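You operate a simulated robot arm through the tools that you are given. There is no shell and no other tool. Be economical: measure what you need, move in short steps, check, and stop when the job is done.

You are at the controls of a simulated two-armed robot. One attempt, no reset.

## Task
Hold the grey case on the top of the packing table steady with one hand and flip the grey case slider the other way with the other.

The check looks at the end state, three seconds after you hand in, the way a careful person would. Anything else that was tipped, shoved, dropped, spilled or broken makes it a failure.

## Robot
Two 7-joint arms with three-finger grippers on one trunk, on a base that drives. Base frame: it is fixed to the floor where the robot stands at the start and does not move with it; the origin is under the middle of the robot, x ahead of it, y to its left, z up; the surface under the hand at the start is at about z = 0.82. Units: m, rad, N and s.
The left shoulder is at the start at [0.069, 0.126, 1.208], the right one opposite. With the tool pointing down near the work surface each hand reaches from about 0.34 to 0.82 m from the robot's upright axis, wherever it stands, measured 20 degrees to its own side. Places, roughly: grey case slider [0.7, -0.1, 1]. Payload 2.94 kg a hand.
The tool frame of a hand sits at the grasp point between the pads (the TCP): z along the fingers, y along the line on which they close. The tips reach 0.03 m beyond it. Largest opening 0.128 m; the body of the gripper starts 0.093 m behind the TCP.
Orientation is told as [roll, pitch, yaw] about the base's x, y, z axes, in that order, counted from this pose: with the fingers straight down and closing along the base's y, the tool's x points along the base's -x, its y along +y and its z along -z.

## Interface
- The arms move only by the tool play_rows. It takes "left_increments", "right_increments" or both (then of equal length, played together; a hand with none holds still); each is a list of rows, each an object of numbers (a shift or turn left out is 0, a gripper value left out holds the last): "dx", "dy", "dz": the shift along the base's x, y, z in mm; "rx", "ry", "rz": the turn, a rotation vector about the base's x, y, z in rad. In form: [{"dx": .., "dy": .., "dz": .., "rx": .., "ry": .., "rz": ..}, ...]. A call has 1 to 12 rows; each row is the pose to reach, as a shift and turn from the pose commanded when the call began. "left_gripper" and "right_gripper" are, for a hand that has rows, the gripper command, from -1 (shut) to 1 (fully open), values between in proportion, set as the call begins (left out, the last holds). A row lasts 0.2 s, in which the tool goes at most 0.05 m and 0.15 rad; a call with a longer step from one row to the next is refused whole, and so is a gripper value outside its range. Where a pose cannot be reached the arm comes as near as it can. A force on the tool above 40 N (or 10 N above the force at the start of the call, whichever is more), or a blocked arm, ends the call early, and 0.2 s more pass. Each finger halts on what it meets, pressing with about 43 N; the grip force reading is that of the motor and also rises with nothing between the fingers. The clock runs only during rows and for 0.2 s after the last one: add rows that repeat a pose to give the fingers time. The reply holds the time, the measured pose of the TCP, the force on the tool along the base axes, the opening and the grip force, in the units named above and with some noise, with the torque about the TCP (base axes, N m) and any sound that the robot's microphone picked up.
- Cameras (640 x 400 px; columns grow to the right, rows downward): "scene" is now at [0.1938, -0.0176, 1.3917]; the picture's right is [-0.19, -0.98, 0.00], its down [-0.38, 0.07, -0.92] and it looks along [0.90, -0.18, -0.39] (base axes); focal length 214 px, centre (320, 200). "left" rides on the left gripper at [0.069, 0.015, -0.12] in its tool frame; the picture's right is [-0.21, 0.98, 0.00], its down [-0.82, -0.18, -0.54] and it looks along [-0.53, -0.12, 0.84] (tool axes); focal length 251 px, centre (320, 200). "right" rides on the right gripper at [0.069, -0.015, -0.12] in its tool frame; the picture's right is [0.21, 0.98, 0.00], its down [-0.82, 0.18, -0.54] and it looks along [-0.53, 0.12, 0.84] (tool axes); focal length 251 px, centre (320, 200). There is no depth. A picture from a camera that has moved, and an enlarged one, comes with that camera's place and axes in the base frame and with its lens.
- capture(camera): a new picture of that camera. No time passes.
- slide_trunk(by): slides the trunk up (or, below 0, down) by that many m; the arms and the scene camera ride with it, the base frame stays. It gives what a move gives, with no picture.
- steer(legs): drives the robot by 1 to 6 legs, each [ahead, left, turn to the left] in m, m and rad, along the robot's own axes; the way and the turn of a leg run together, so that a leg with both is an arc; at most 1.5 m and 3.142 rad a leg. The arms and the cameras ride along, it lands a little off, and it stops where it bumps. It gives what a move gives.
- pan_tilt(pan, tilt): turns the head with the scene camera to pan (to the left, within 1.396 rad either way) and tilt (down, from -0.506 to 1.204), counted from straight ahead of the robot. It gives what a move gives.
- close_up(camera, box): a new picture of the part [left, top, right, bottom] of that camera's present view, enlarged. No time passes.
- job_done(): hands the job in; it is judged then, once.

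Work in short steps. Places have to be worked out from the pictures, the camera data and where the tool is seen: move nearer, look again, correct. Check each grasp and each placing, and mend what went wrong. You have 120 turns and 100 pictures in all, those below and enlarged ones among them. Open the grippers and draw the arms clear of the work before you hand the job in, unless the task says otherwise; then end with one line.

The tools are called after ">>>" as a command line: name --argument value ..., lists and objects as JSON in quotes. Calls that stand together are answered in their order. play_rows: Moves the arms, as the interface text tells. Its arguments: {"type":"object","properties":{"left_increments":{"type":"array"},"left_gripper":{"type":"number"},"right_increments":{"type":"array"},"right_gripper":{"type":"number"}},"required":[]} The other tools are called the same way: slide_trunk (by) slides the trunk up or down; steer (legs) drives the base; pan_tilt (pan, tilt) turns the head that bears the scene camera; capture (camera) takes a picture; close_up (camera, box) takes an enlarged picture of a part of a camera's view; job_done () hands the job in.

At the start:

```text
time_s: 0.0
left_tool_pos: [0.467, 0.1432, 1.3286]
left_tcp_rot: [0.001, 0.001, 0.0]
left_wrist_force: [0.1, 0.1, 0.2]
left_moment: [0.0, 0.02, 0.02]
left_gripper_width: 0.1281
left_finger_force: 0.1
right_tool_pos: [0.4083, -0.2673, 1.3381]
right_tcp_rot: [0.0, -0.001, 0.0]
right_wrist_force: [1.1, 0.3, 0.1]
right_moment: [0.05, 0.03, 0.04]
right_gripper_width: 0.1283
right_finger_force: 0.0
trunk travel left (down, up): [-0.425, 0.122]
robot x, y, heading: [0.001, 0.0025, 0.001]
head pan, tilt: [-0.194, 0.4]
```

scene: 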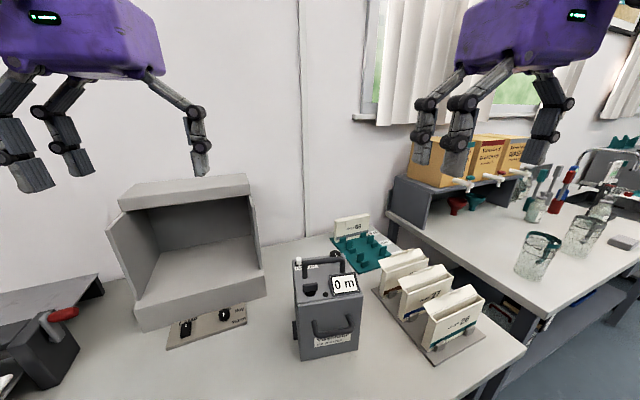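
right: 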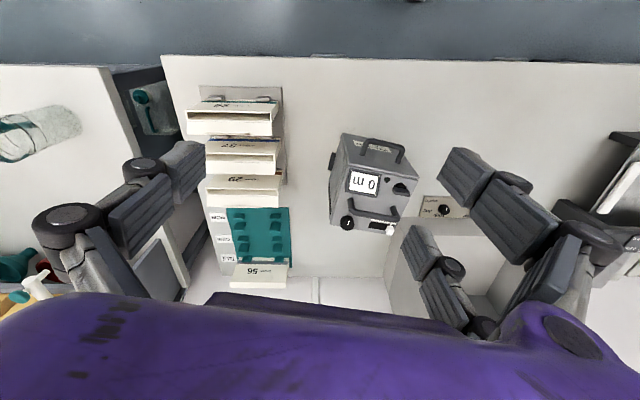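
left: 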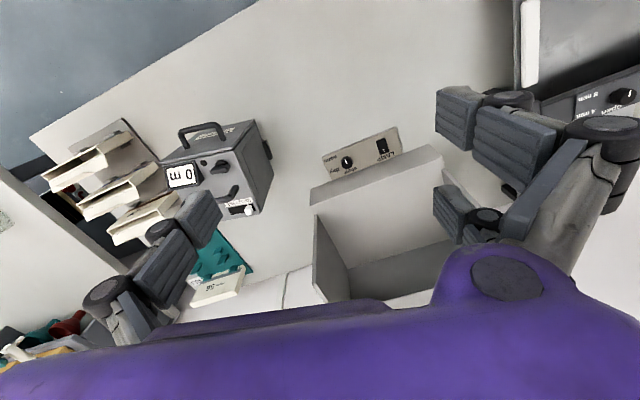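

The grey case with a display stands in the middle of the table. I look closer at it from all three cameras.

>>> close_up --camera "scene" --box '[270, 230, 390, 370]'

>>> close_up --camera "right" --box '[310, 120, 430, 250]'

>>> close_up --camera "left" --box '[150, 110, 280, 230]'

```text
2.86 times, centred on (330, 300) of scene
camera zoom: at [0.1938, -0.0176, 1.3917], right [-0.19, -0.98, 0.0], down [-0.38, 0.07, -0.92], along [0.9, -0.18, -0.39], focal length 613 px, centre (291, -86)
```

zoom: 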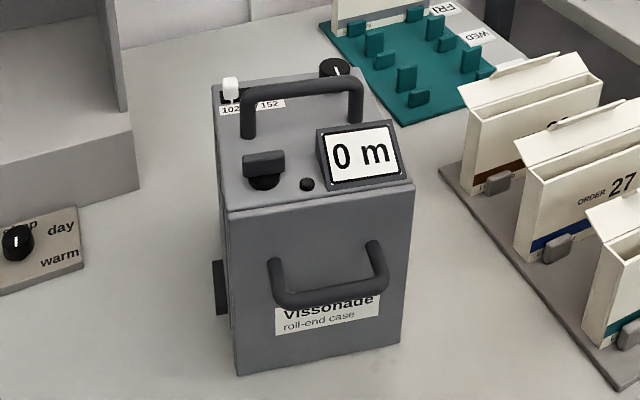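

```text
3.08 times, centred on (370, 185) of right
camera zoom: at [0.3397, -0.2793, 1.4572], right [-0.21, 0.98, 0.0], down [0.82, 0.18, 0.54], along [0.53, 0.12, -0.84], focal length 774 px, centre (166, 246)
```

zoom: 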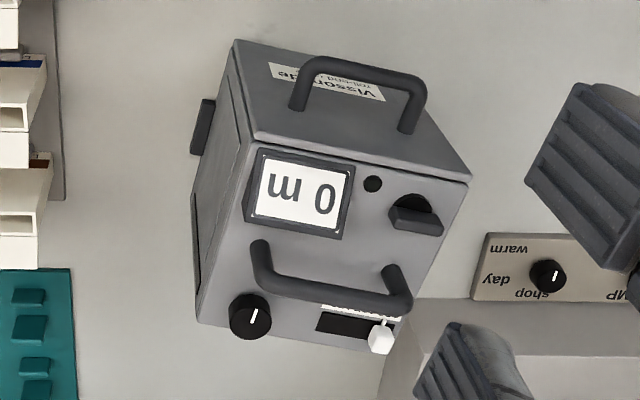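

```text
3.33 times, centred on (215, 170) of left
camera zoom: at [0.3972, 0.1585, 1.4496], right [0.21, 0.98, 0.0], down [0.82, -0.18, 0.54], along [0.53, -0.12, -0.84], focal length 838 px, centre (670, 300)
```

zoom: 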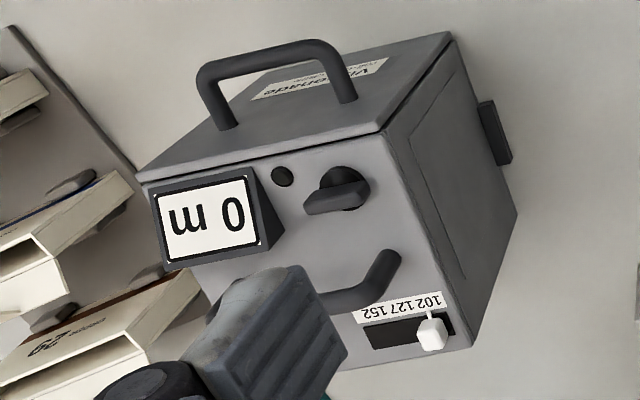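

The case is about x 0.54–0.69, y −0.19 to −0.04, top at z 1.0. The slider's white knob is at about (0.661, −0.055, 1.017), at the +y end of its slot. The front handle bar is at about (0.493, −0.112, 0.957). I bring the right hand above the front handle, yawed 90° so the fingers close along x.

>>> play_rows --right_increments '[{"dx": 0, "dy": 10, "dz": -10, "rz": 0.14}, {"dx": 0, "dy": 20, "dz": -20, "rz": 0.28}, {"dx": 0, "dy": 35, "dz": -35, "rz": 0.42}, {"dx": 10, "dy": 50, "dz": -50, "rz": 0.56}, {"dx": 20, "dy": 65, "dz": -65, "rz": 0.7}, {"dx": 30, "dy": 80, "dz": -80, "rz": 0.84}, {"dx": 40, "dy": 95, "dz": -95, "rz": 0.98}, {"dx": 50, "dy": 110, "dz": -105, "rz": 1.12}, {"dx": 60, "dy": 125, "dz": -115, "rz": 1.26}, {"dx": 72, "dy": 137, "dz": -125, "rz": 1.4}, {"dx": 85, "dy": 149, "dz": -138, "rz": 1.545}, {"dx": 85, "dy": 149, "dz": -138, "rz": 1.5708}]' --right_gripper -0.4

>>> capture --camera "right"

>>> capture --camera "scene"

>>> capture --camera "left"

```text
time_s: 2.6
left_tool_pos: [0.4676, 0.1434, 1.3284]
left_tcp_rot: [0.0, -0.001, 0.0]
left_wrist_force: [0.5, -0.6, 0.6]
left_moment: [-0.01, -0.02, 0.01]
left_gripper_width: 0.128
left_finger_force: 0.1
right_tool_pos: [0.3328, -0.0983, 1.179]
right_tcp_rot: [-0.002, 0.0, 1.544]
right_wrist_force: [-0.4, -0.3, 0.4]
right_moment: [0.06, 0.01, 0.0]
right_gripper_width: 0.0383
right_finger_force: 0.0
right hand out of reach, approached as far as the arm can: row 8, 9, 10, 11, 12
trunk travel left (down, up): [-0.425, 0.122]
robot x, y, heading: [-0.0034, -0.0004, 0.005]
head pan, tilt: [-0.194, 0.4]
```

```text
93 pictures are left
camera right: at [0.3464, -0.1651, 1.299], right [-0.98, -0.19, 0.0], down [-0.16, 0.83, 0.54], along [-0.1, 0.53, -0.84], focal length 251 px, centre (320, 200)
```

right: 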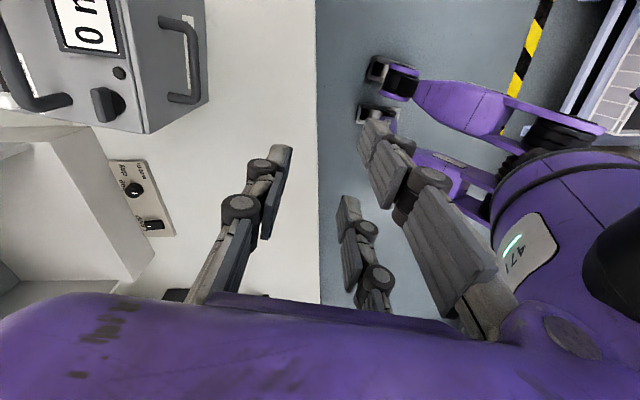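

```text
92 pictures are left
camera scene: at [0.1943, -0.0182, 1.3916], right [-0.19, -0.98, 0.0], down [-0.38, 0.08, -0.92], along [0.9, -0.18, -0.39], focal length 214 px, centre (320, 200)
```

scene: 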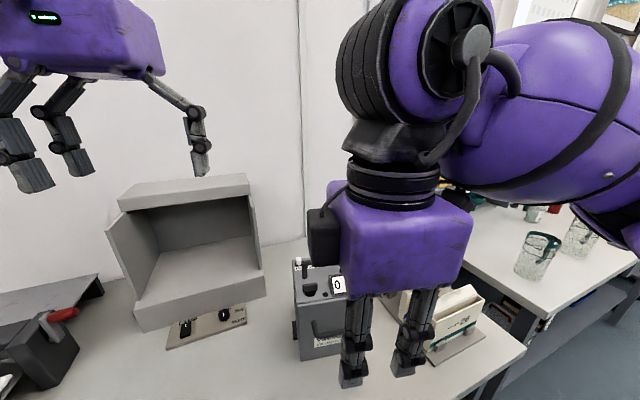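

```text
91 pictures are left
camera left: at [0.3978, 0.1579, 1.4495], right [0.21, 0.98, 0.0], down [0.82, -0.18, 0.54], along [0.53, -0.12, -0.84], focal length 251 px, centre (320, 200)
```

left: 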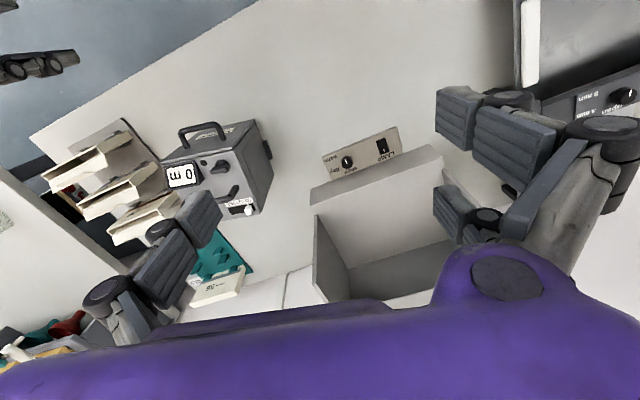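

The arm stalled short of the commanded place: x 0.333 instead of 0.49. I test whether it can still go forward at a lower height.

>>> play_rows --right_increments '[{"dx": 0, "dy": 0, "dz": 0}, {"dx": 0, "dy": 0, "dz": 0}]'

```text
time_s: 3.2
left_tool_pos: [0.4674, 0.1441, 1.3286]
left_tcp_rot: [0.0, 0.0, -0.001]
left_wrist_force: [0.6, -0.1, 0.3]
left_moment: [0.0, 0.01, -0.02]
left_gripper_width: 0.1278
left_finger_force: 0.1
right_tool_pos: [0.3338, -0.0984, 1.1796]
right_tcp_rot: [-0.002, 0.002, 1.542]
right_wrist_force: [0.1, -0.2, 0.3]
right_moment: [0.02, 0.0, 0.0]
right_gripper_width: 0.0382
right_finger_force: 0.0
trunk travel left (down, up): [-0.425, 0.122]
robot x, y, heading: [-0.0001, -0.0012, 0.0]
head pan, tilt: [-0.194, 0.4]
```

It holds at the reached pose, so I try to move it forward and sideways in small steps.

>>> play_rows --right_increments '[{"dx": 20, "dy": -10}, {"dx": 40, "dy": -20}, {"dx": 60, "dy": -20}, {"dx": 80, "dy": -20}]'

```text
time_s: 4.2
left_tool_pos: [0.4657, 0.1428, 1.3295]
left_tcp_rot: [0.002, -0.001, 0.0]
left_wrist_force: [-0.2, 0.2, 0.5]
left_moment: [-0.02, -0.01, 0.02]
left_gripper_width: 0.128
left_finger_force: 0.1
right_tool_pos: [0.3244, -0.0987, 1.1809]
right_tcp_rot: [0.0, 0.002, 1.568]
right_wrist_force: [0.3, 0.2, -0.7]
right_moment: [-0.01, 0.01, -0.02]
right_gripper_width: 0.0385
right_finger_force: 0.1
right hand out of reach, approached as far as the arm can: row 1, 2, 3, 4
trunk travel left (down, up): [-0.425, 0.122]
robot x, y, heading: [0.0022, 0.0009, -0.001]
head pan, tilt: [-0.194, 0.4]
```

The limit comes from the yaw direction, so I rotate back and will use −90° instead.

>>> play_rows --right_increments '[{"dx": 0, "dy": -12, "dz": 10, "rz": -0.14}, {"dx": 10, "dy": -24, "dz": 10, "rz": -0.28}, {"dx": 20, "dy": -36, "dz": 20, "rz": -0.42}, {"dx": 30, "dy": -48, "dz": 30, "rz": -0.56}, {"dx": 40, "dy": -60, "dz": 40, "rz": -0.7}, {"dx": 50, "dy": -72, "dz": 50, "rz": -0.84}, {"dx": 60, "dy": -84, "dz": 60, "rz": -0.98}, {"dx": 65, "dy": -96, "dz": 60, "rz": -1.12}, {"dx": 70, "dy": -108, "dz": 60, "rz": -1.26}, {"dx": 75, "dy": -115, "dz": 60, "rz": -1.4}, {"dx": 80, "dy": -120, "dz": 60, "rz": -1.545}]'

>>> play_rows --right_increments '[{"rz": -0.14}, {"dx": 5, "dy": 5, "rz": -0.28}, {"dx": 10, "dy": 10, "rz": -0.42}, {"dx": 15, "dy": 15, "rz": -0.56}, {"dx": 20, "dy": 20, "rz": -0.7}, {"dx": 25, "dy": 30, "rz": -0.84}, {"dx": 30, "dy": 40, "rz": -0.98}, {"dx": 35, "dy": 50, "rz": -1.12}, {"dx": 40, "dy": 60, "rz": -1.26}, {"dx": 50, "dy": 70, "rz": -1.4}, {"dx": 60, "dy": 80, "rz": -1.54}, {"dx": 60, "dy": 80, "rz": -1.5708}]'

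```text
time_s: 6.6
left_tool_pos: [0.4671, 0.1445, 1.328]
left_tcp_rot: [0.001, -0.001, -0.002]
left_wrist_force: [-0.6, 0.0, -0.2]
left_moment: [-0.02, 0.04, 0.0]
left_gripper_width: 0.1277
left_finger_force: 0.0
right_tool_pos: [0.4061, -0.2197, 1.2432]
right_tcp_rot: [0.001, 0.0, 0.023]
right_wrist_force: [-0.2, -0.2, 0.6]
right_moment: [0.01, 0.02, -0.01]
right_gripper_width: 0.0383
right_finger_force: 0.1
trunk travel left (down, up): [-0.425, 0.122]
robot x, y, heading: [0.0025, 0.0019, -0.002]
head pan, tilt: [-0.194, 0.4]
```

```text
time_s: 9.2
left_tool_pos: [0.4662, 0.1428, 1.3302]
left_tcp_rot: [0.001, 0.0, -0.001]
left_wrist_force: [-0.5, -0.2, -0.6]
left_moment: [0.0, 0.01, -0.01]
left_gripper_width: 0.1281
left_finger_force: 0.0
right_tool_pos: [0.4657, -0.142, 1.2423]
right_tcp_rot: [-0.001, 0.0, -1.547]
right_wrist_force: [0.3, 0.3, 0.8]
right_moment: [-0.02, -0.02, -0.04]
right_gripper_width: 0.0384
right_finger_force: 0.1
trunk travel left (down, up): [-0.425, 0.122]
robot x, y, heading: [0.0005, -0.0002, -0.005]
head pan, tilt: [-0.194, 0.4]
```

That yaw works. I move above the handle bar at z ≈ 1.10 and look.

>>> play_rows --right_increments '[{"dx": 10, "dy": 8, "dz": -40, "rz": -0.02}, {"dx": 20, "dy": 16, "dz": -80, "rz": -0.024}, {"dx": 27, "dy": 24, "dz": -120, "rz": -0.024}, {"dx": 27, "dy": 24, "dz": -142, "rz": -0.024}]'

>>> capture --camera "right"

>>> capture --camera "scene"

>>> capture --camera "left"

```text
time_s: 10.2
left_tool_pos: [0.4671, 0.1429, 1.3297]
left_tcp_rot: [0.002, 0.001, 0.001]
left_wrist_force: [-0.5, 0.5, -0.1]
left_moment: [0.01, 0.0, -0.01]
left_gripper_width: 0.1282
left_finger_force: 0.1
right_tool_pos: [0.4915, -0.1155, 1.101]
right_tcp_rot: [0.0, 0.001, -1.571]
right_wrist_force: [0.4, 0.4, 0.4]
right_moment: [0.01, 0.04, 0.01]
right_gripper_width: 0.0382
right_finger_force: 0.1
trunk travel left (down, up): [-0.425, 0.122]
robot x, y, heading: [-0.0004, -0.0006, -0.0]
head pan, tilt: [-0.194, 0.4]
```

```text
90 pictures are left
camera right: at [0.4772, -0.0442, 1.2209], right [0.98, 0.22, 0.0], down [0.18, -0.82, 0.54], along [0.12, -0.53, -0.84], focal length 251 px, centre (320, 200)
```

right: 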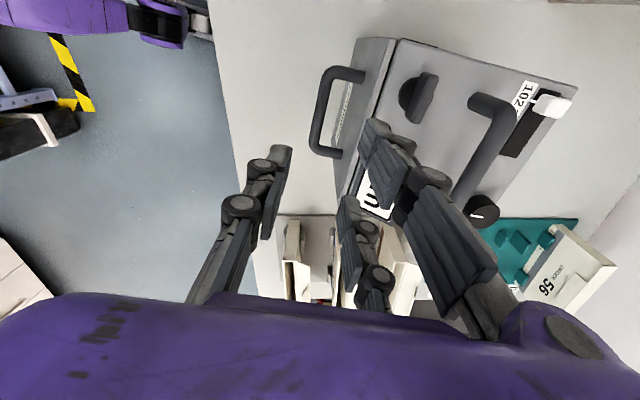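

```text
89 pictures are left
camera scene: at [0.194, -0.0178, 1.3917], right [-0.19, -0.98, 0.0], down [-0.38, 0.07, -0.92], along [0.9, -0.18, -0.39], focal length 214 px, centre (320, 200)
```

scene: 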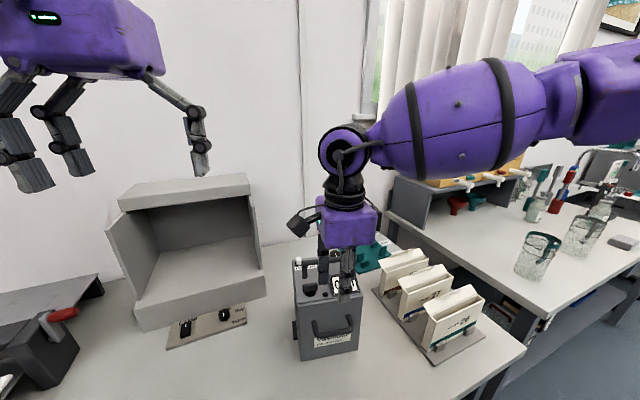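

```text
88 pictures are left
camera left: at [0.3975, 0.1583, 1.4495], right [0.21, 0.98, 0.0], down [0.82, -0.18, 0.54], along [0.53, -0.12, -0.84], focal length 251 px, centre (320, 200)
```

left: 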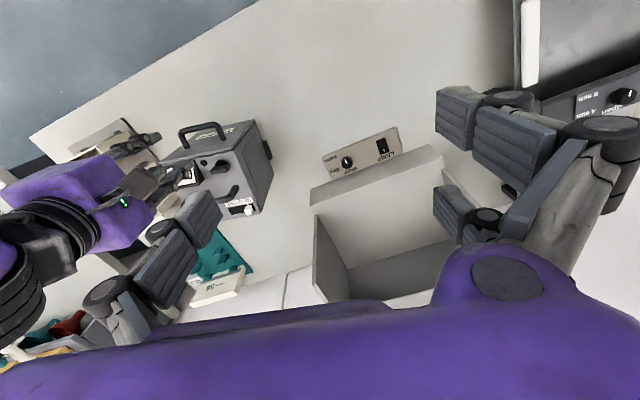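

The right gripper is roughly above the front handle. I zoom in to check finger geometry against the bar.

>>> close_up --camera "right" --box '[220, 30, 520, 330]'

>>> close_up --camera "scene" --box '[270, 180, 400, 370]'

```text
1.33 times, centred on (370, 180) of right
camera zoom: at [0.4772, -0.0442, 1.2209], right [0.98, 0.22, 0.0], down [0.18, -0.82, 0.54], along [0.12, -0.53, -0.84], focal length 335 px, centre (253, 227)
```

zoom: 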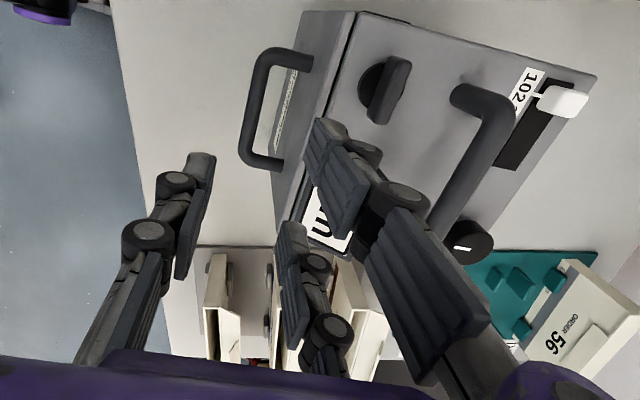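

```text
2.11 times, centred on (335, 275) of scene
camera zoom: at [0.194, -0.0178, 1.3917], right [-0.19, -0.98, 0.0], down [-0.38, 0.07, -0.92], along [0.9, -0.18, -0.39], focal length 452 px, centre (288, 42)
```

zoom: 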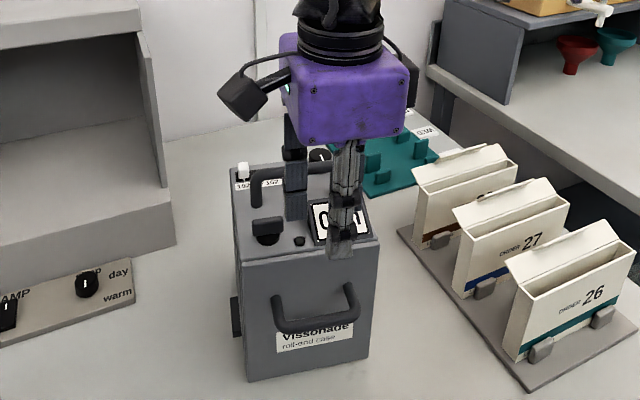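

By the spec's geometry the fingers will straddle the bar (bar centre about x 0.495, y −0.109, z 0.957). I descend to just above it first.

>>> play_rows --right_increments '[{"dx": 4, "dy": 5, "dz": -30}, {"dx": 4, "dy": 5, "dz": -60}, {"dx": 4, "dy": 5, "dz": -85}]'

>>> close_up --camera "right" --box '[220, 0, 520, 300]'

>>> close_up --camera "scene" --box '[270, 220, 400, 370]'

>>> close_up --camera "left" --box '[110, 90, 290, 230]'

```text
time_s: 11.0
left_tool_pos: [0.4662, 0.1438, 1.3286]
left_tcp_rot: [-0.001, -0.001, -0.001]
left_wrist_force: [0.8, -0.3, -0.2]
left_moment: [0.01, -0.01, -0.03]
left_gripper_width: 0.128
left_finger_force: 0.1
right_tool_pos: [0.5007, -0.1106, 1.0334]
right_tcp_rot: [0.017, 0.005, -1.568]
right_wrist_force: [-2.2, -3.1, 10.4]
right_moment: [-0.25, -0.19, -0.01]
right_gripper_width: 0.0389
right_finger_force: 0.0
trunk travel left (down, up): [-0.425, 0.122]
robot x, y, heading: [-0.0026, -0.003, -0.0]
head pan, tilt: [-0.194, 0.4]
stopped in row 3 (right hand): the force on the tool passed its limit at 55 N (the readings are from after the stop); the commanded pose is now the measured one
```

```text
1.33 times, centred on (370, 150) of right
camera zoom: at [0.4833, -0.0396, 1.1535], right [0.98, 0.22, 0.02], down [0.17, -0.82, 0.54], along [0.13, -0.53, -0.84], focal length 335 px, centre (253, 267)
```

zoom: 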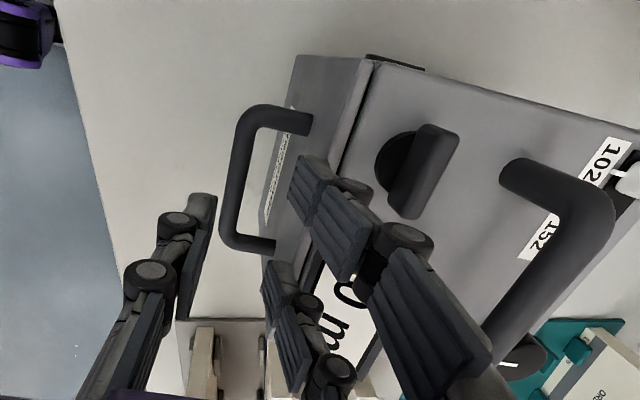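

```text
2.67 times, centred on (335, 295) of scene
camera zoom: at [0.1924, -0.0179, 1.392], right [-0.19, -0.98, 0.0], down [-0.38, 0.07, -0.92], along [0.9, -0.18, -0.39], focal length 572 px, centre (280, -53)
```

zoom: 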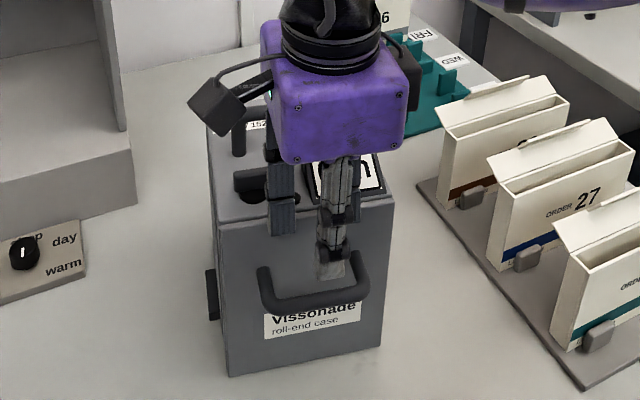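

```text
2.86 times, centred on (200, 160) of left
camera zoom: at [0.396, 0.1582, 1.4498], right [0.22, 0.98, 0.0], down [0.82, -0.18, 0.54], along [0.53, -0.12, -0.84], focal length 718 px, centre (663, 314)
```

zoom: 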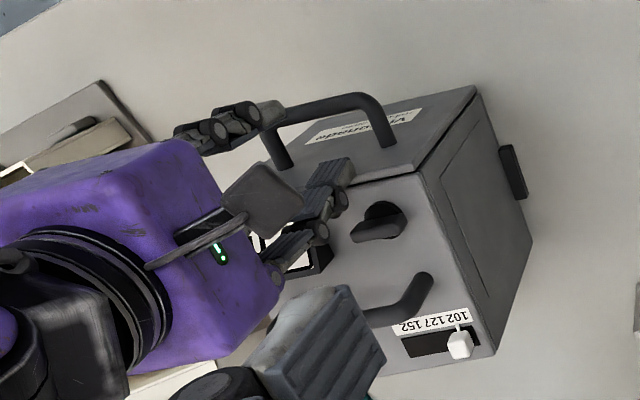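

The tool touched the case's top front edge at x ≈ 0.525, so the inner finger was slightly too far forward. I back up, shift 9 mm toward me and come down slowly.

>>> play_rows --right_increments '[{"dz": 10}, {"dx": -6, "dz": 15, "rx": -0.017, "ry": -0.005}, {"dx": -12, "dz": 15, "rx": -0.017, "ry": -0.005}, {"dx": -12, "dz": 15, "rx": -0.017, "ry": -0.005}]' --right_gripper -0.46

>>> close_up --camera "right" --box '[220, 0, 520, 300]'

>>> close_up --camera "left" --box '[110, 90, 290, 230]'

```text
time_s: 12.0
left_tool_pos: [0.4664, 0.1434, 1.329]
left_tcp_rot: [0.0, -0.001, 0.001]
left_wrist_force: [0.7, 0.3, 0.4]
left_moment: [-0.02, -0.02, 0.01]
left_gripper_width: 0.1278
left_finger_force: 0.0
right_tool_pos: [0.4906, -0.1111, 1.0475]
right_tcp_rot: [0.021, -0.014, -1.567]
right_wrist_force: [0.1, -0.2, 0.4]
right_moment: [-0.02, -0.03, -0.03]
right_gripper_width: 0.0345
right_finger_force: 0.0
trunk travel left (down, up): [-0.425, 0.122]
robot x, y, heading: [-0.0001, -0.003, 0.0]
head pan, tilt: [-0.194, 0.4]
```

```text
1.33 times, centred on (370, 150) of right
camera zoom: at [0.4724, -0.038, 1.1654], right [0.98, 0.22, 0.02], down [0.17, -0.81, 0.56], along [0.13, -0.54, -0.83], focal length 335 px, centre (253, 267)
```

zoom: 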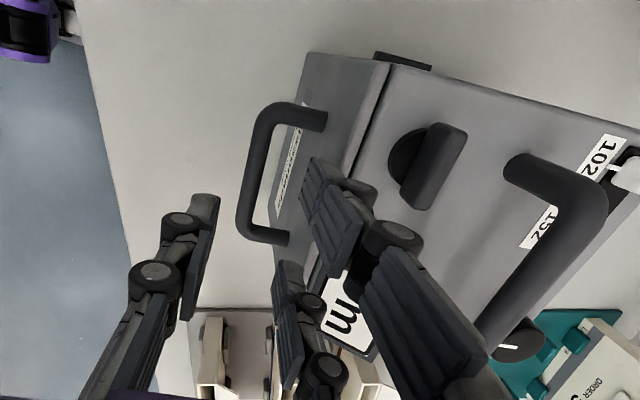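

```text
2.86 times, centred on (200, 160) of left
camera zoom: at [0.3976, 0.1583, 1.4493], right [0.21, 0.98, 0.0], down [0.82, -0.18, 0.54], along [0.53, -0.12, -0.84], focal length 718 px, centre (663, 314)
```

zoom: 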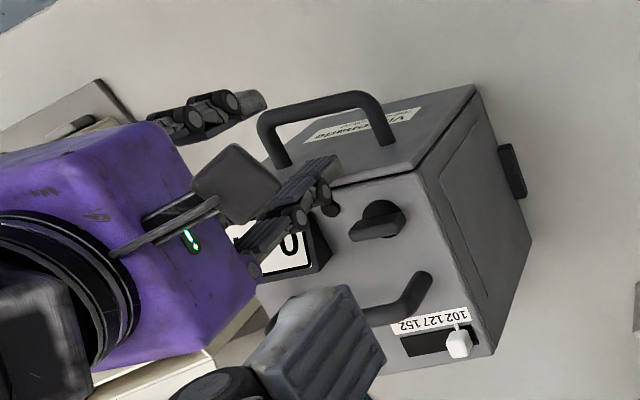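

The case has not moved. I undo the small tilt and descend slowly, watching forces.

>>> play_rows --right_increments '[{"dx": -2, "rx": 0.014, "ry": 0.021}, {"dx": -2, "dz": -10, "rx": 0.014, "ry": 0.021}, {"dx": -2, "dz": -18, "rx": 0.014, "ry": 0.021}, {"dx": -2, "dz": -26, "rx": 0.014, "ry": 0.021}, {"dx": -2, "dz": -34, "rx": 0.014, "ry": 0.021}]'

>>> close_up --camera "right" --box '[220, 0, 520, 300]'

>>> close_up --camera "scene" --box '[270, 220, 400, 370]'

```text
time_s: 13.2
left_tool_pos: [0.4669, 0.1425, 1.329]
left_tcp_rot: [-0.001, 0.0, 0.0]
left_wrist_force: [-0.1, -0.9, -0.4]
left_moment: [0.0, -0.01, 0.04]
left_gripper_width: 0.1279
left_finger_force: 0.0
right_tool_pos: [0.489, -0.1096, 1.0119]
right_tcp_rot: [0.0, -0.002, -1.571]
right_wrist_force: [0.0, -0.5, 0.7]
right_moment: [0.02, 0.03, -0.02]
right_gripper_width: 0.0348
right_finger_force: 0.1
trunk travel left (down, up): [-0.425, 0.122]
robot x, y, heading: [-0.0001, -0.0013, 0.004]
head pan, tilt: [-0.194, 0.4]
```

```text
1.33 times, centred on (370, 150) of right
camera zoom: at [0.4722, -0.0391, 1.1317], right [0.98, 0.22, 0.0], down [0.18, -0.82, 0.54], along [0.12, -0.53, -0.84], focal length 335 px, centre (253, 267)
```

zoom: 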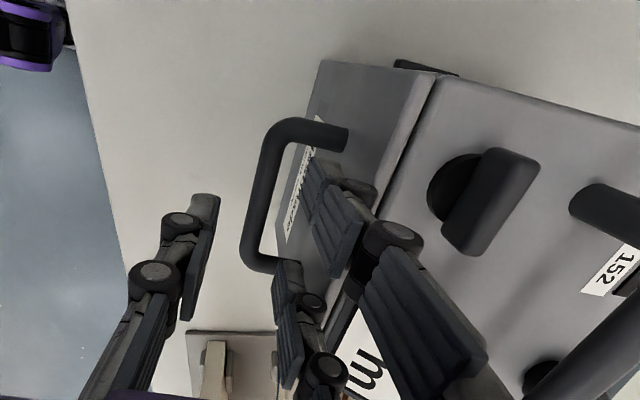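

```text
2.67 times, centred on (335, 295) of scene
camera zoom: at [0.1941, -0.0179, 1.3917], right [-0.19, -0.98, 0.0], down [-0.38, 0.07, -0.92], along [0.9, -0.18, -0.39], focal length 572 px, centre (280, -53)
```

zoom: 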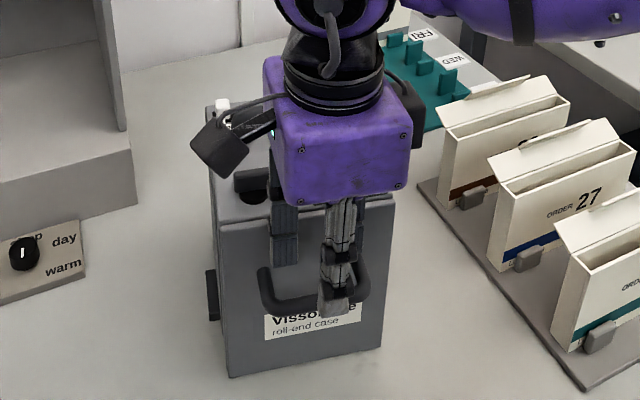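

The fingers passed the edge without contact. I continue slowly to z ≈ 0.985.

>>> play_rows --right_increments '[{"dz": -7}, {"dz": -14}, {"dz": -21}, {"dz": -27}]'

>>> close_up --camera "right" --box '[220, 0, 520, 300]'

>>> close_up --camera "left" --box '[110, 90, 290, 230]'

```text
time_s: 14.2
left_tool_pos: [0.4647, 0.1444, 1.3299]
left_tcp_rot: [0.001, 0.0, 0.0]
left_wrist_force: [-1.0, 0.1, 0.1]
left_moment: [0.02, -0.03, 0.02]
left_gripper_width: 0.1279
left_finger_force: 0.0
right_tool_pos: [0.4879, -0.1105, 0.989]
right_tcp_rot: [0.005, 0.003, -1.567]
right_wrist_force: [-1.4, 4.9, 16.7]
right_moment: [0.17, -0.48, 0.08]
right_gripper_width: 0.0339
right_finger_force: 0.1
trunk travel left (down, up): [-0.425, 0.122]
robot x, y, heading: [0.0007, 0.0054, 0.0]
head pan, tilt: [-0.194, 0.4]
```

```text
1.33 times, centred on (370, 150) of right
camera zoom: at [0.4717, -0.0395, 1.1092], right [0.98, 0.22, 0.01], down [0.18, -0.82, 0.54], along [0.12, -0.53, -0.84], focal length 335 px, centre (253, 267)
```

zoom: 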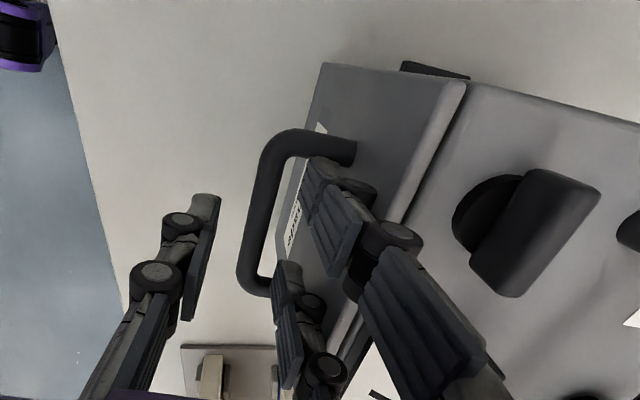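

```text
2.86 times, centred on (200, 160) of left
camera zoom: at [0.3953, 0.1593, 1.4503], right [0.21, 0.98, 0.0], down [0.82, -0.18, 0.54], along [0.53, -0.12, -0.84], focal length 718 px, centre (663, 314)
```

zoom: 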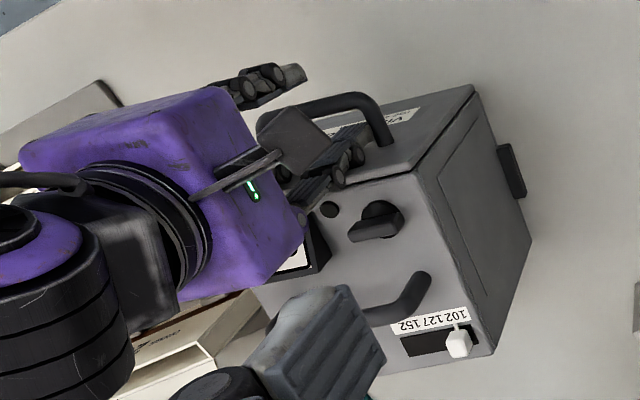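

Contact again at z ≈ 0.989. The moments (offset x +0.03, y ≈ 0) together with the pictures suggest paired fingers landing on both handle legs, so this approach won't fit. Instead I'll clamp the handle's two ends from outside: it is 0.087 m long, and the fingers would close along y at yaw 0. First I lift and rotate back.

>>> play_rows --right_increments '[{"dz": 20}, {"dz": 60}, {"dz": 100}, {"dz": 140}, {"dx": -10, "dz": 160, "rz": 0.14}, {"dx": -10, "dz": 160, "rz": 0.28}, {"dx": -10, "dz": 160, "rz": 0.42}, {"dx": -10, "dz": 160, "rz": 0.56}, {"dx": -10, "dz": 160, "rz": 0.7}, {"dx": -10, "dz": 160, "rz": 0.84}, {"dx": -10, "dz": 160, "rz": 0.98}, {"dx": -10, "dz": 160, "rz": 1.12}]'

>>> play_rows --right_increments '[{"rz": 0.14}, {"rz": 0.28}, {"rz": 0.42}, {"rz": 0.45}, {"rz": 0.45}]' --right_gripper 1

>>> capture --camera "right"

>>> capture --camera "left"

```text
time_s: 16.8
left_tool_pos: [0.4672, 0.1417, 1.3278]
left_tcp_rot: [0.0, 0.001, -0.001]
left_wrist_force: [0.4, 0.4, -0.1]
left_moment: [0.03, 0.03, -0.03]
left_gripper_width: 0.1281
left_finger_force: 0.0
right_tool_pos: [0.4784, -0.1107, 1.1456]
right_tcp_rot: [0.001, 0.001, -0.447]
right_wrist_force: [0.7, 0.1, 0.3]
right_moment: [0.04, 0.0, 0.0]
right_gripper_width: 0.0347
right_finger_force: 0.2
trunk travel left (down, up): [-0.425, 0.122]
robot x, y, heading: [0.0009, -0.0037, 0.001]
head pan, tilt: [-0.194, 0.4]
```

```text
time_s: 18.0
left_tool_pos: [0.4662, 0.1435, 1.3288]
left_tcp_rot: [0.0, 0.0, -0.001]
left_wrist_force: [-1.1, 0.2, 0.4]
left_moment: [0.0, 0.02, 0.0]
left_gripper_width: 0.1282
left_finger_force: 0.0
right_tool_pos: [0.4776, -0.11, 1.1468]
right_tcp_rot: [0.0, 0.0, 0.002]
right_wrist_force: [-0.1, -0.1, -0.1]
right_moment: [0.0, 0.0, 0.01]
right_gripper_width: 0.1281
right_finger_force: 0.0
trunk travel left (down, up): [-0.425, 0.122]
robot x, y, heading: [-0.0026, -0.0001, 0.001]
head pan, tilt: [-0.194, 0.4]
```

```text
76 pictures are left
camera right: at [0.4084, -0.123, 1.2664], right [-0.22, 0.98, 0.0], down [0.82, 0.18, 0.54], along [0.53, 0.12, -0.84], focal length 251 px, centre (320, 200)
```

right: 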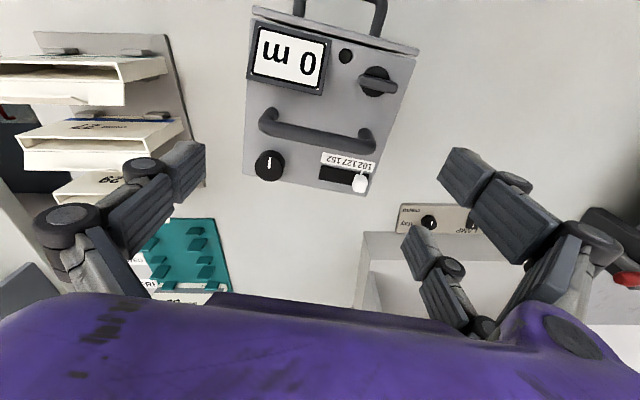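

```text
75 pictures are left
camera left: at [0.3976, 0.1583, 1.4494], right [0.21, 0.98, 0.0], down [0.82, -0.18, 0.54], along [0.53, -0.12, -0.84], focal length 251 px, centre (320, 200)
```

left: 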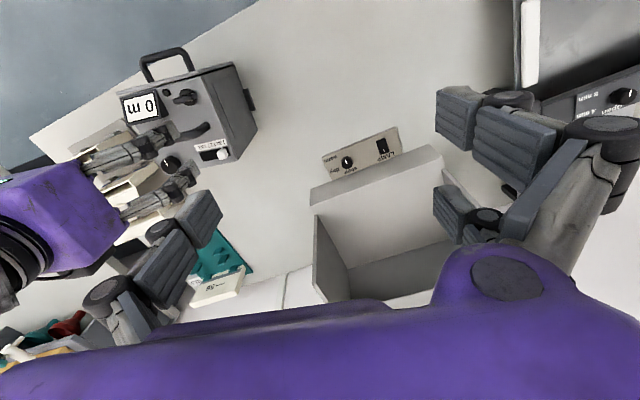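

The case seems to have shifted toward the robot. I look at the scene camera before doing anything else.

>>> capture --camera "scene"

>>> close_up --camera "left" --box '[70, 30, 290, 230]'

```text
74 pictures are left
camera scene: at [0.1939, -0.0178, 1.3917], right [-0.19, -0.98, 0.0], down [-0.38, 0.07, -0.92], along [0.9, -0.18, -0.39], focal length 214 px, centre (320, 200)
```

scene: 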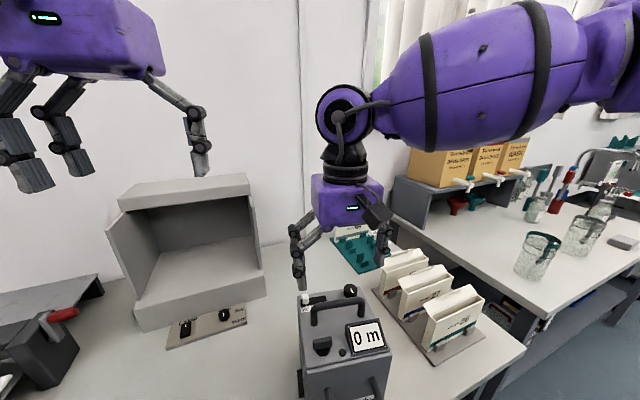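

```text
2.00 times, centred on (180, 130) of left
camera zoom: at [0.3976, 0.1583, 1.4494], right [0.21, 0.98, 0.0], down [0.82, -0.18, 0.54], along [0.53, -0.12, -0.84], focal length 503 px, centre (600, 340)
```

zoom: 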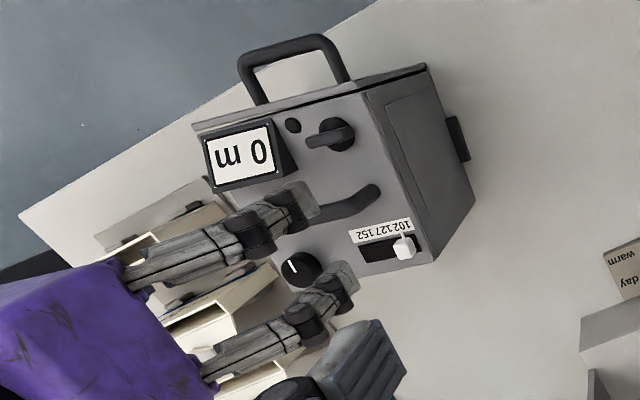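

The case slid or rolled about 0.13 m toward the robot ("roll-end case", perhaps it rolls easily). It still stands on the table with the slider unchanged. I check whether it is at rest by waiting 0.4 s and looking again.

>>> play_rows --right_increments '[{"dz": 0}]'

>>> close_up --camera "left" --box '[70, 30, 290, 230]'

>>> close_up --camera "scene" --box '[270, 230, 430, 400]'

```text
time_s: 18.4
left_tool_pos: [0.4662, 0.1435, 1.3286]
left_tcp_rot: [0.0, 0.001, 0.0]
left_wrist_force: [0.8, 0.7, -0.2]
left_moment: [0.01, 0.0, -0.01]
left_gripper_width: 0.128
left_finger_force: 0.0
right_tool_pos: [0.4768, -0.11, 1.1469]
right_tcp_rot: [0.0, 0.0, 0.0]
right_wrist_force: [0.1, -0.2, -0.1]
right_moment: [-0.03, 0.03, -0.02]
right_gripper_width: 0.128
right_finger_force: 0.0
trunk travel left (down, up): [-0.425, 0.122]
robot x, y, heading: [0.0035, -0.0024, 0.003]
head pan, tilt: [-0.194, 0.4]
```

```text
2.00 times, centred on (180, 130) of left
camera zoom: at [0.3976, 0.1583, 1.4494], right [0.21, 0.98, 0.0], down [0.82, -0.18, 0.54], along [0.53, -0.12, -0.84], focal length 503 px, centre (600, 340)
```

zoom: 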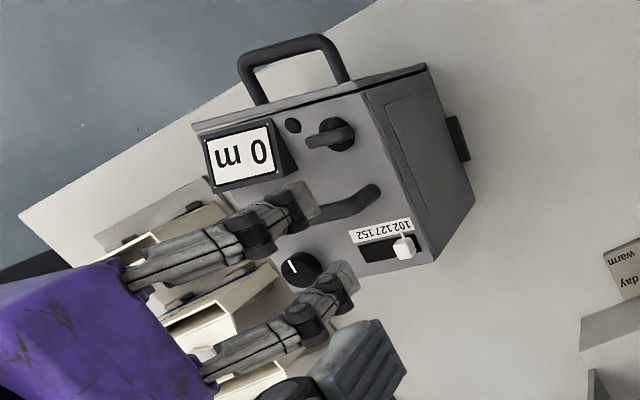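

```text
2.35 times, centred on (350, 315) of scene
camera zoom: at [0.1939, -0.0178, 1.3917], right [-0.19, -0.98, 0.0], down [-0.38, 0.07, -0.92], along [0.9, -0.18, -0.39], focal length 505 px, centre (249, -71)
```

zoom: 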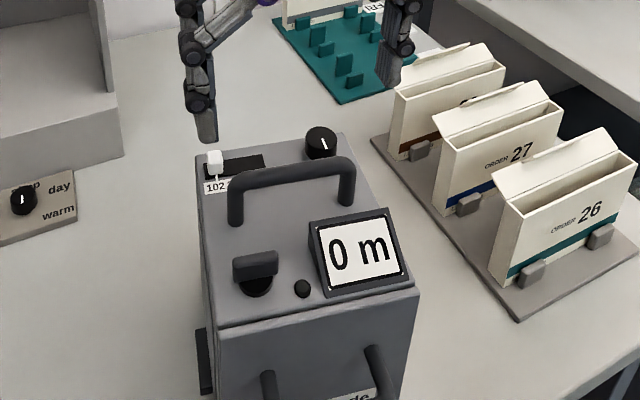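

The case is at rest with its front face at x ≈ 0.407 and its handle bar at about (0.361, −0.110, 0.957). I move the open right hand above the handle to clamp its ends from outside. Once held, I can push the case back to its place.

>>> play_rows --right_increments '[{"dx": -30}, {"dx": -60}, {"dx": -90}, {"dx": -119}, {"dx": -119, "dz": -30}, {"dx": -119, "dz": -60}, {"dx": -119, "dz": -85}]'

>>> capture --camera "right"

>>> capture --camera "left"

>>> capture --camera "scene"

```text
time_s: 20.0
left_tool_pos: [0.4681, 0.1442, 1.3295]
left_tcp_rot: [-0.001, 0.001, 0.0]
left_wrist_force: [-0.3, -1.1, -0.2]
left_moment: [-0.01, 0.01, -0.01]
left_gripper_width: 0.128
left_finger_force: 0.0
right_tool_pos: [0.3605, -0.1103, 1.061]
right_tcp_rot: [0.001, 0.0, -0.001]
right_wrist_force: [0.3, 0.0, 0.5]
right_moment: [0.03, 0.0, 0.0]
right_gripper_width: 0.1281
right_finger_force: 0.0
trunk travel left (down, up): [-0.425, 0.122]
robot x, y, heading: [-0.0001, 0.0012, -0.003]
head pan, tilt: [-0.194, 0.4]
```

```text
70 pictures are left
camera right: at [0.2909, -0.1223, 1.1805], right [-0.21, 0.98, 0.0], down [0.82, 0.18, 0.54], along [0.53, 0.12, -0.84], focal length 251 px, centre (320, 200)
```

right: 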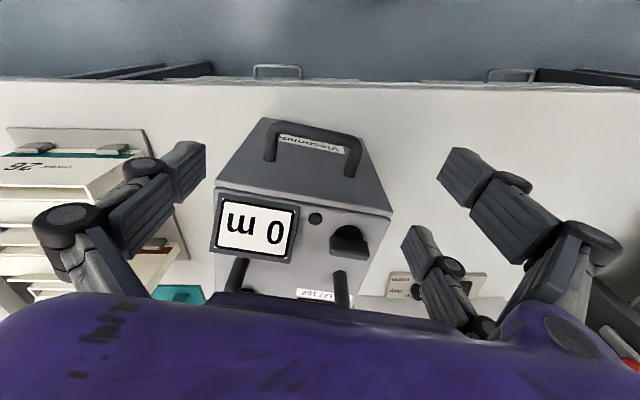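

```text
69 pictures are left
camera left: at [0.3981, 0.1582, 1.4492], right [0.21, 0.98, 0.0], down [0.82, -0.18, 0.54], along [0.53, -0.12, -0.84], focal length 251 px, centre (320, 200)
```

left: 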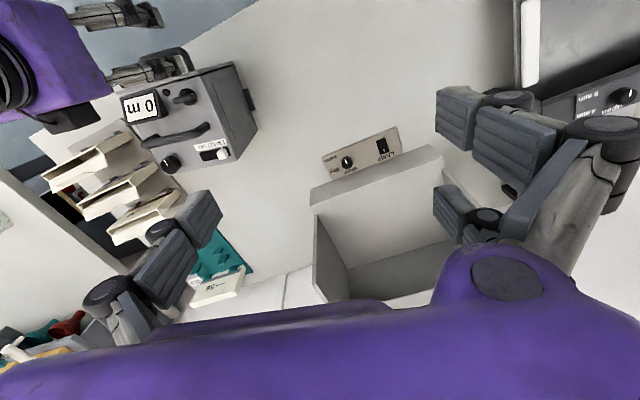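

```text
68 pictures are left
camera scene: at [0.1943, -0.0178, 1.3916], right [-0.19, -0.98, 0.0], down [-0.38, 0.07, -0.92], along [0.9, -0.18, -0.39], focal length 214 px, centre (320, 200)
```

scene: 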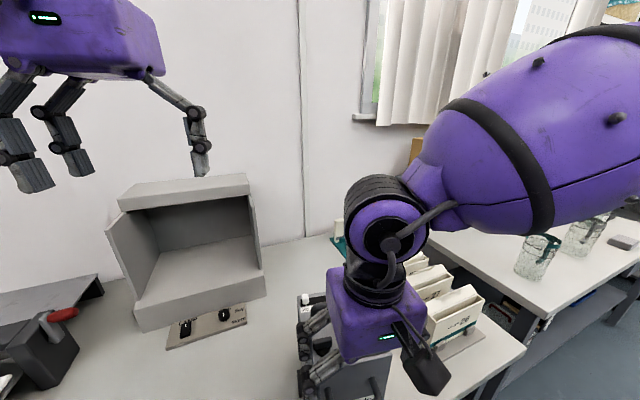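

The handle lies centred between the fingers: bar centre at about (0.362, −0.111). I descend slowly to bar height.

>>> play_rows --right_increments '[{"dx": -2, "dz": -15}, {"dx": -2, "dz": -30}, {"dx": -2, "dz": -45}, {"dx": -2, "dz": -60}, {"dx": -2, "dz": -75}, {"dx": -2, "dz": -90}, {"dx": -2, "dz": -103}]'

>>> capture --camera "right"

>>> close_up --camera "left" --box '[0, 0, 290, 190]'

```text
time_s: 21.6
left_tool_pos: [0.4672, 0.143, 1.3282]
left_tcp_rot: [-0.001, 0.003, 0.001]
left_wrist_force: [-0.3, -0.7, 0.0]
left_moment: [0.01, -0.01, -0.04]
left_gripper_width: 0.128
left_finger_force: 0.0
right_tool_pos: [0.3578, -0.1105, 0.9562]
right_tcp_rot: [0.0, 0.0, 0.0]
right_wrist_force: [0.7, 0.6, -0.3]
right_moment: [-0.01, 0.0, -0.02]
right_gripper_width: 0.1278
right_finger_force: 0.1
trunk travel left (down, up): [-0.425, 0.122]
robot x, y, heading: [0.0002, -0.0015, 0.002]
head pan, tilt: [-0.194, 0.4]
```

```text
67 pictures are left
camera right: at [0.2884, -0.1235, 1.0764], right [-0.21, 0.98, 0.0], down [0.82, 0.18, 0.54], along [0.53, 0.12, -0.84], focal length 251 px, centre (320, 200)
```

right: 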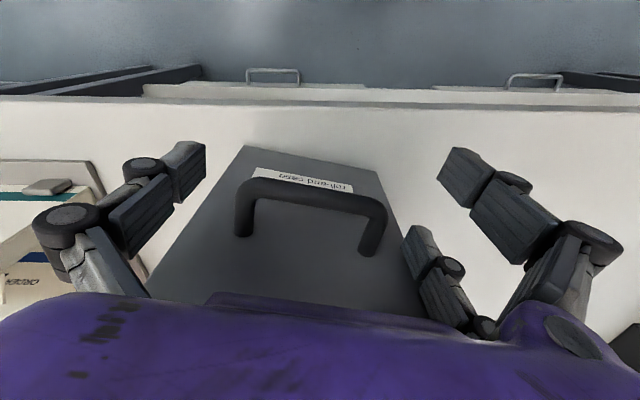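

```text
2.11 times, centred on (145, 95) of left
camera zoom: at [0.398, 0.158, 1.4493], right [0.21, 0.98, 0.0], down [0.82, -0.18, 0.54], along [0.53, -0.12, -0.84], focal length 529 px, centre (688, 421)
```

zoom: 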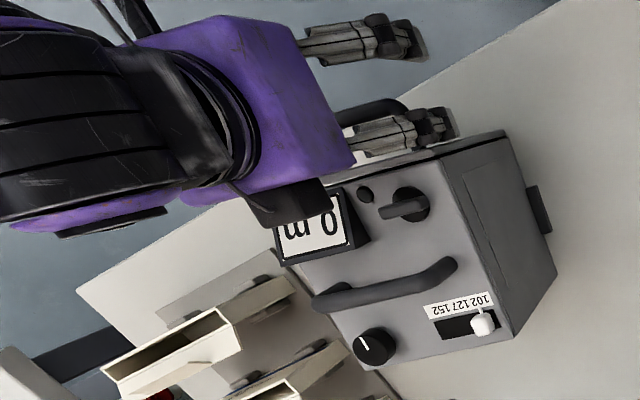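

The handle is centred and at pad height. I close the right gripper on its ends.

>>> play_rows --right_increments '[{"dz": 0}, {"dz": 0}, {"dz": 0}, {"dz": 0}]' --right_gripper -1

>>> capture --camera "right"

>>> close_up --camera "left" --box '[0, 0, 290, 190]'

```text
time_s: 22.6
left_tool_pos: [0.4669, 0.1432, 1.3282]
left_tcp_rot: [0.0, -0.001, 0.0]
left_wrist_force: [-0.5, -0.1, 0.8]
left_moment: [0.01, 0.0, 0.01]
left_gripper_width: 0.1279
left_finger_force: 0.1
right_tool_pos: [0.3578, -0.1101, 0.957]
right_tcp_rot: [-0.002, 0.0, -0.001]
right_wrist_force: [0.2, -1.0, 4.7]
right_moment: [-0.45, 0.07, 0.16]
right_gripper_width: 0.0905
right_finger_force: 43.1
trunk travel left (down, up): [-0.425, 0.122]
robot x, y, heading: [-0.0007, 0.001, -0.003]
head pan, tilt: [-0.194, 0.4]
```

```text
65 pictures are left
camera right: at [0.288, -0.1233, 1.0768], right [-0.22, 0.98, 0.0], down [0.82, 0.18, 0.54], along [0.53, 0.12, -0.84], focal length 251 px, centre (320, 200)
```

right: 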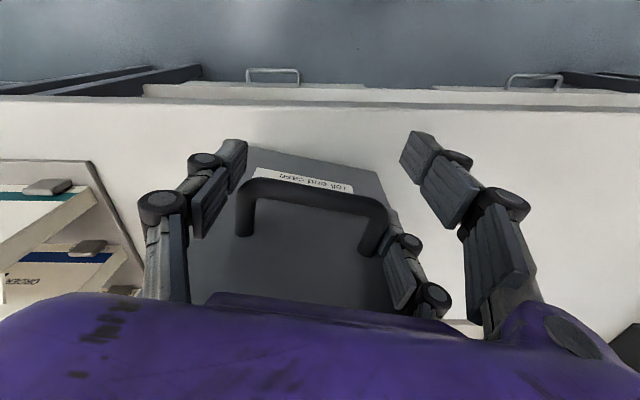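

```text
2.11 times, centred on (145, 95) of left
camera zoom: at [0.3974, 0.1582, 1.4494], right [0.21, 0.98, 0.0], down [0.82, -0.18, 0.54], along [0.53, -0.12, -0.84], focal length 529 px, centre (688, 421)
```

zoom: 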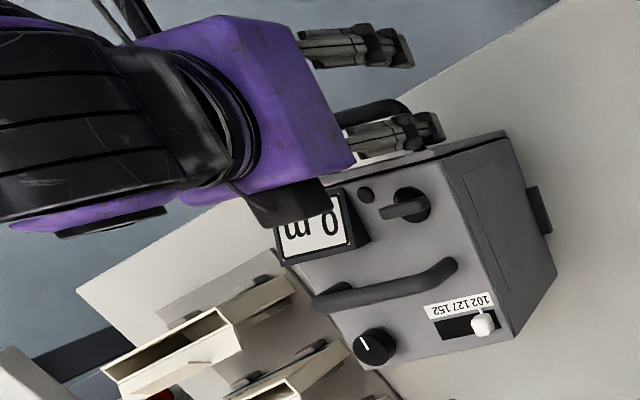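

The handle is clamped (opening 0.0905 m, 43 N). I try pushing the held case back by 20 mm, slowly.

>>> play_rows --right_increments '[{"dx": 5}, {"dx": 10}, {"dx": 15}, {"dx": 20}]'

>>> close_up --camera "left" --box '[0, 0, 290, 190]'

```text
time_s: 23.6
left_tool_pos: [0.4676, 0.1438, 1.33]
left_tcp_rot: [-0.001, 0.001, -0.001]
left_wrist_force: [-0.4, -0.1, 0.1]
left_moment: [0.01, 0.05, -0.01]
left_gripper_width: 0.1279
left_finger_force: 0.2
right_tool_pos: [0.3779, -0.1086, 0.9569]
right_tcp_rot: [-0.003, 0.0, -0.001]
right_wrist_force: [-0.3, -0.4, 0.2]
right_moment: [0.2, 0.42, 0.07]
right_gripper_width: 0.0903
right_finger_force: 43.2
trunk travel left (down, up): [-0.425, 0.122]
robot x, y, heading: [0.0005, -0.0021, 0.004]
head pan, tilt: [-0.194, 0.4]
```

```text
2.11 times, centred on (145, 95) of left
camera zoom: at [0.398, 0.1581, 1.4492], right [0.21, 0.98, 0.0], down [0.82, -0.18, 0.54], along [0.53, -0.12, -0.84], focal length 529 px, centre (688, 421)
```

zoom: 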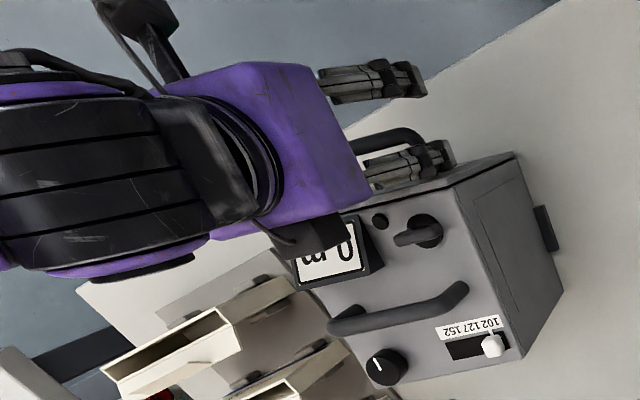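

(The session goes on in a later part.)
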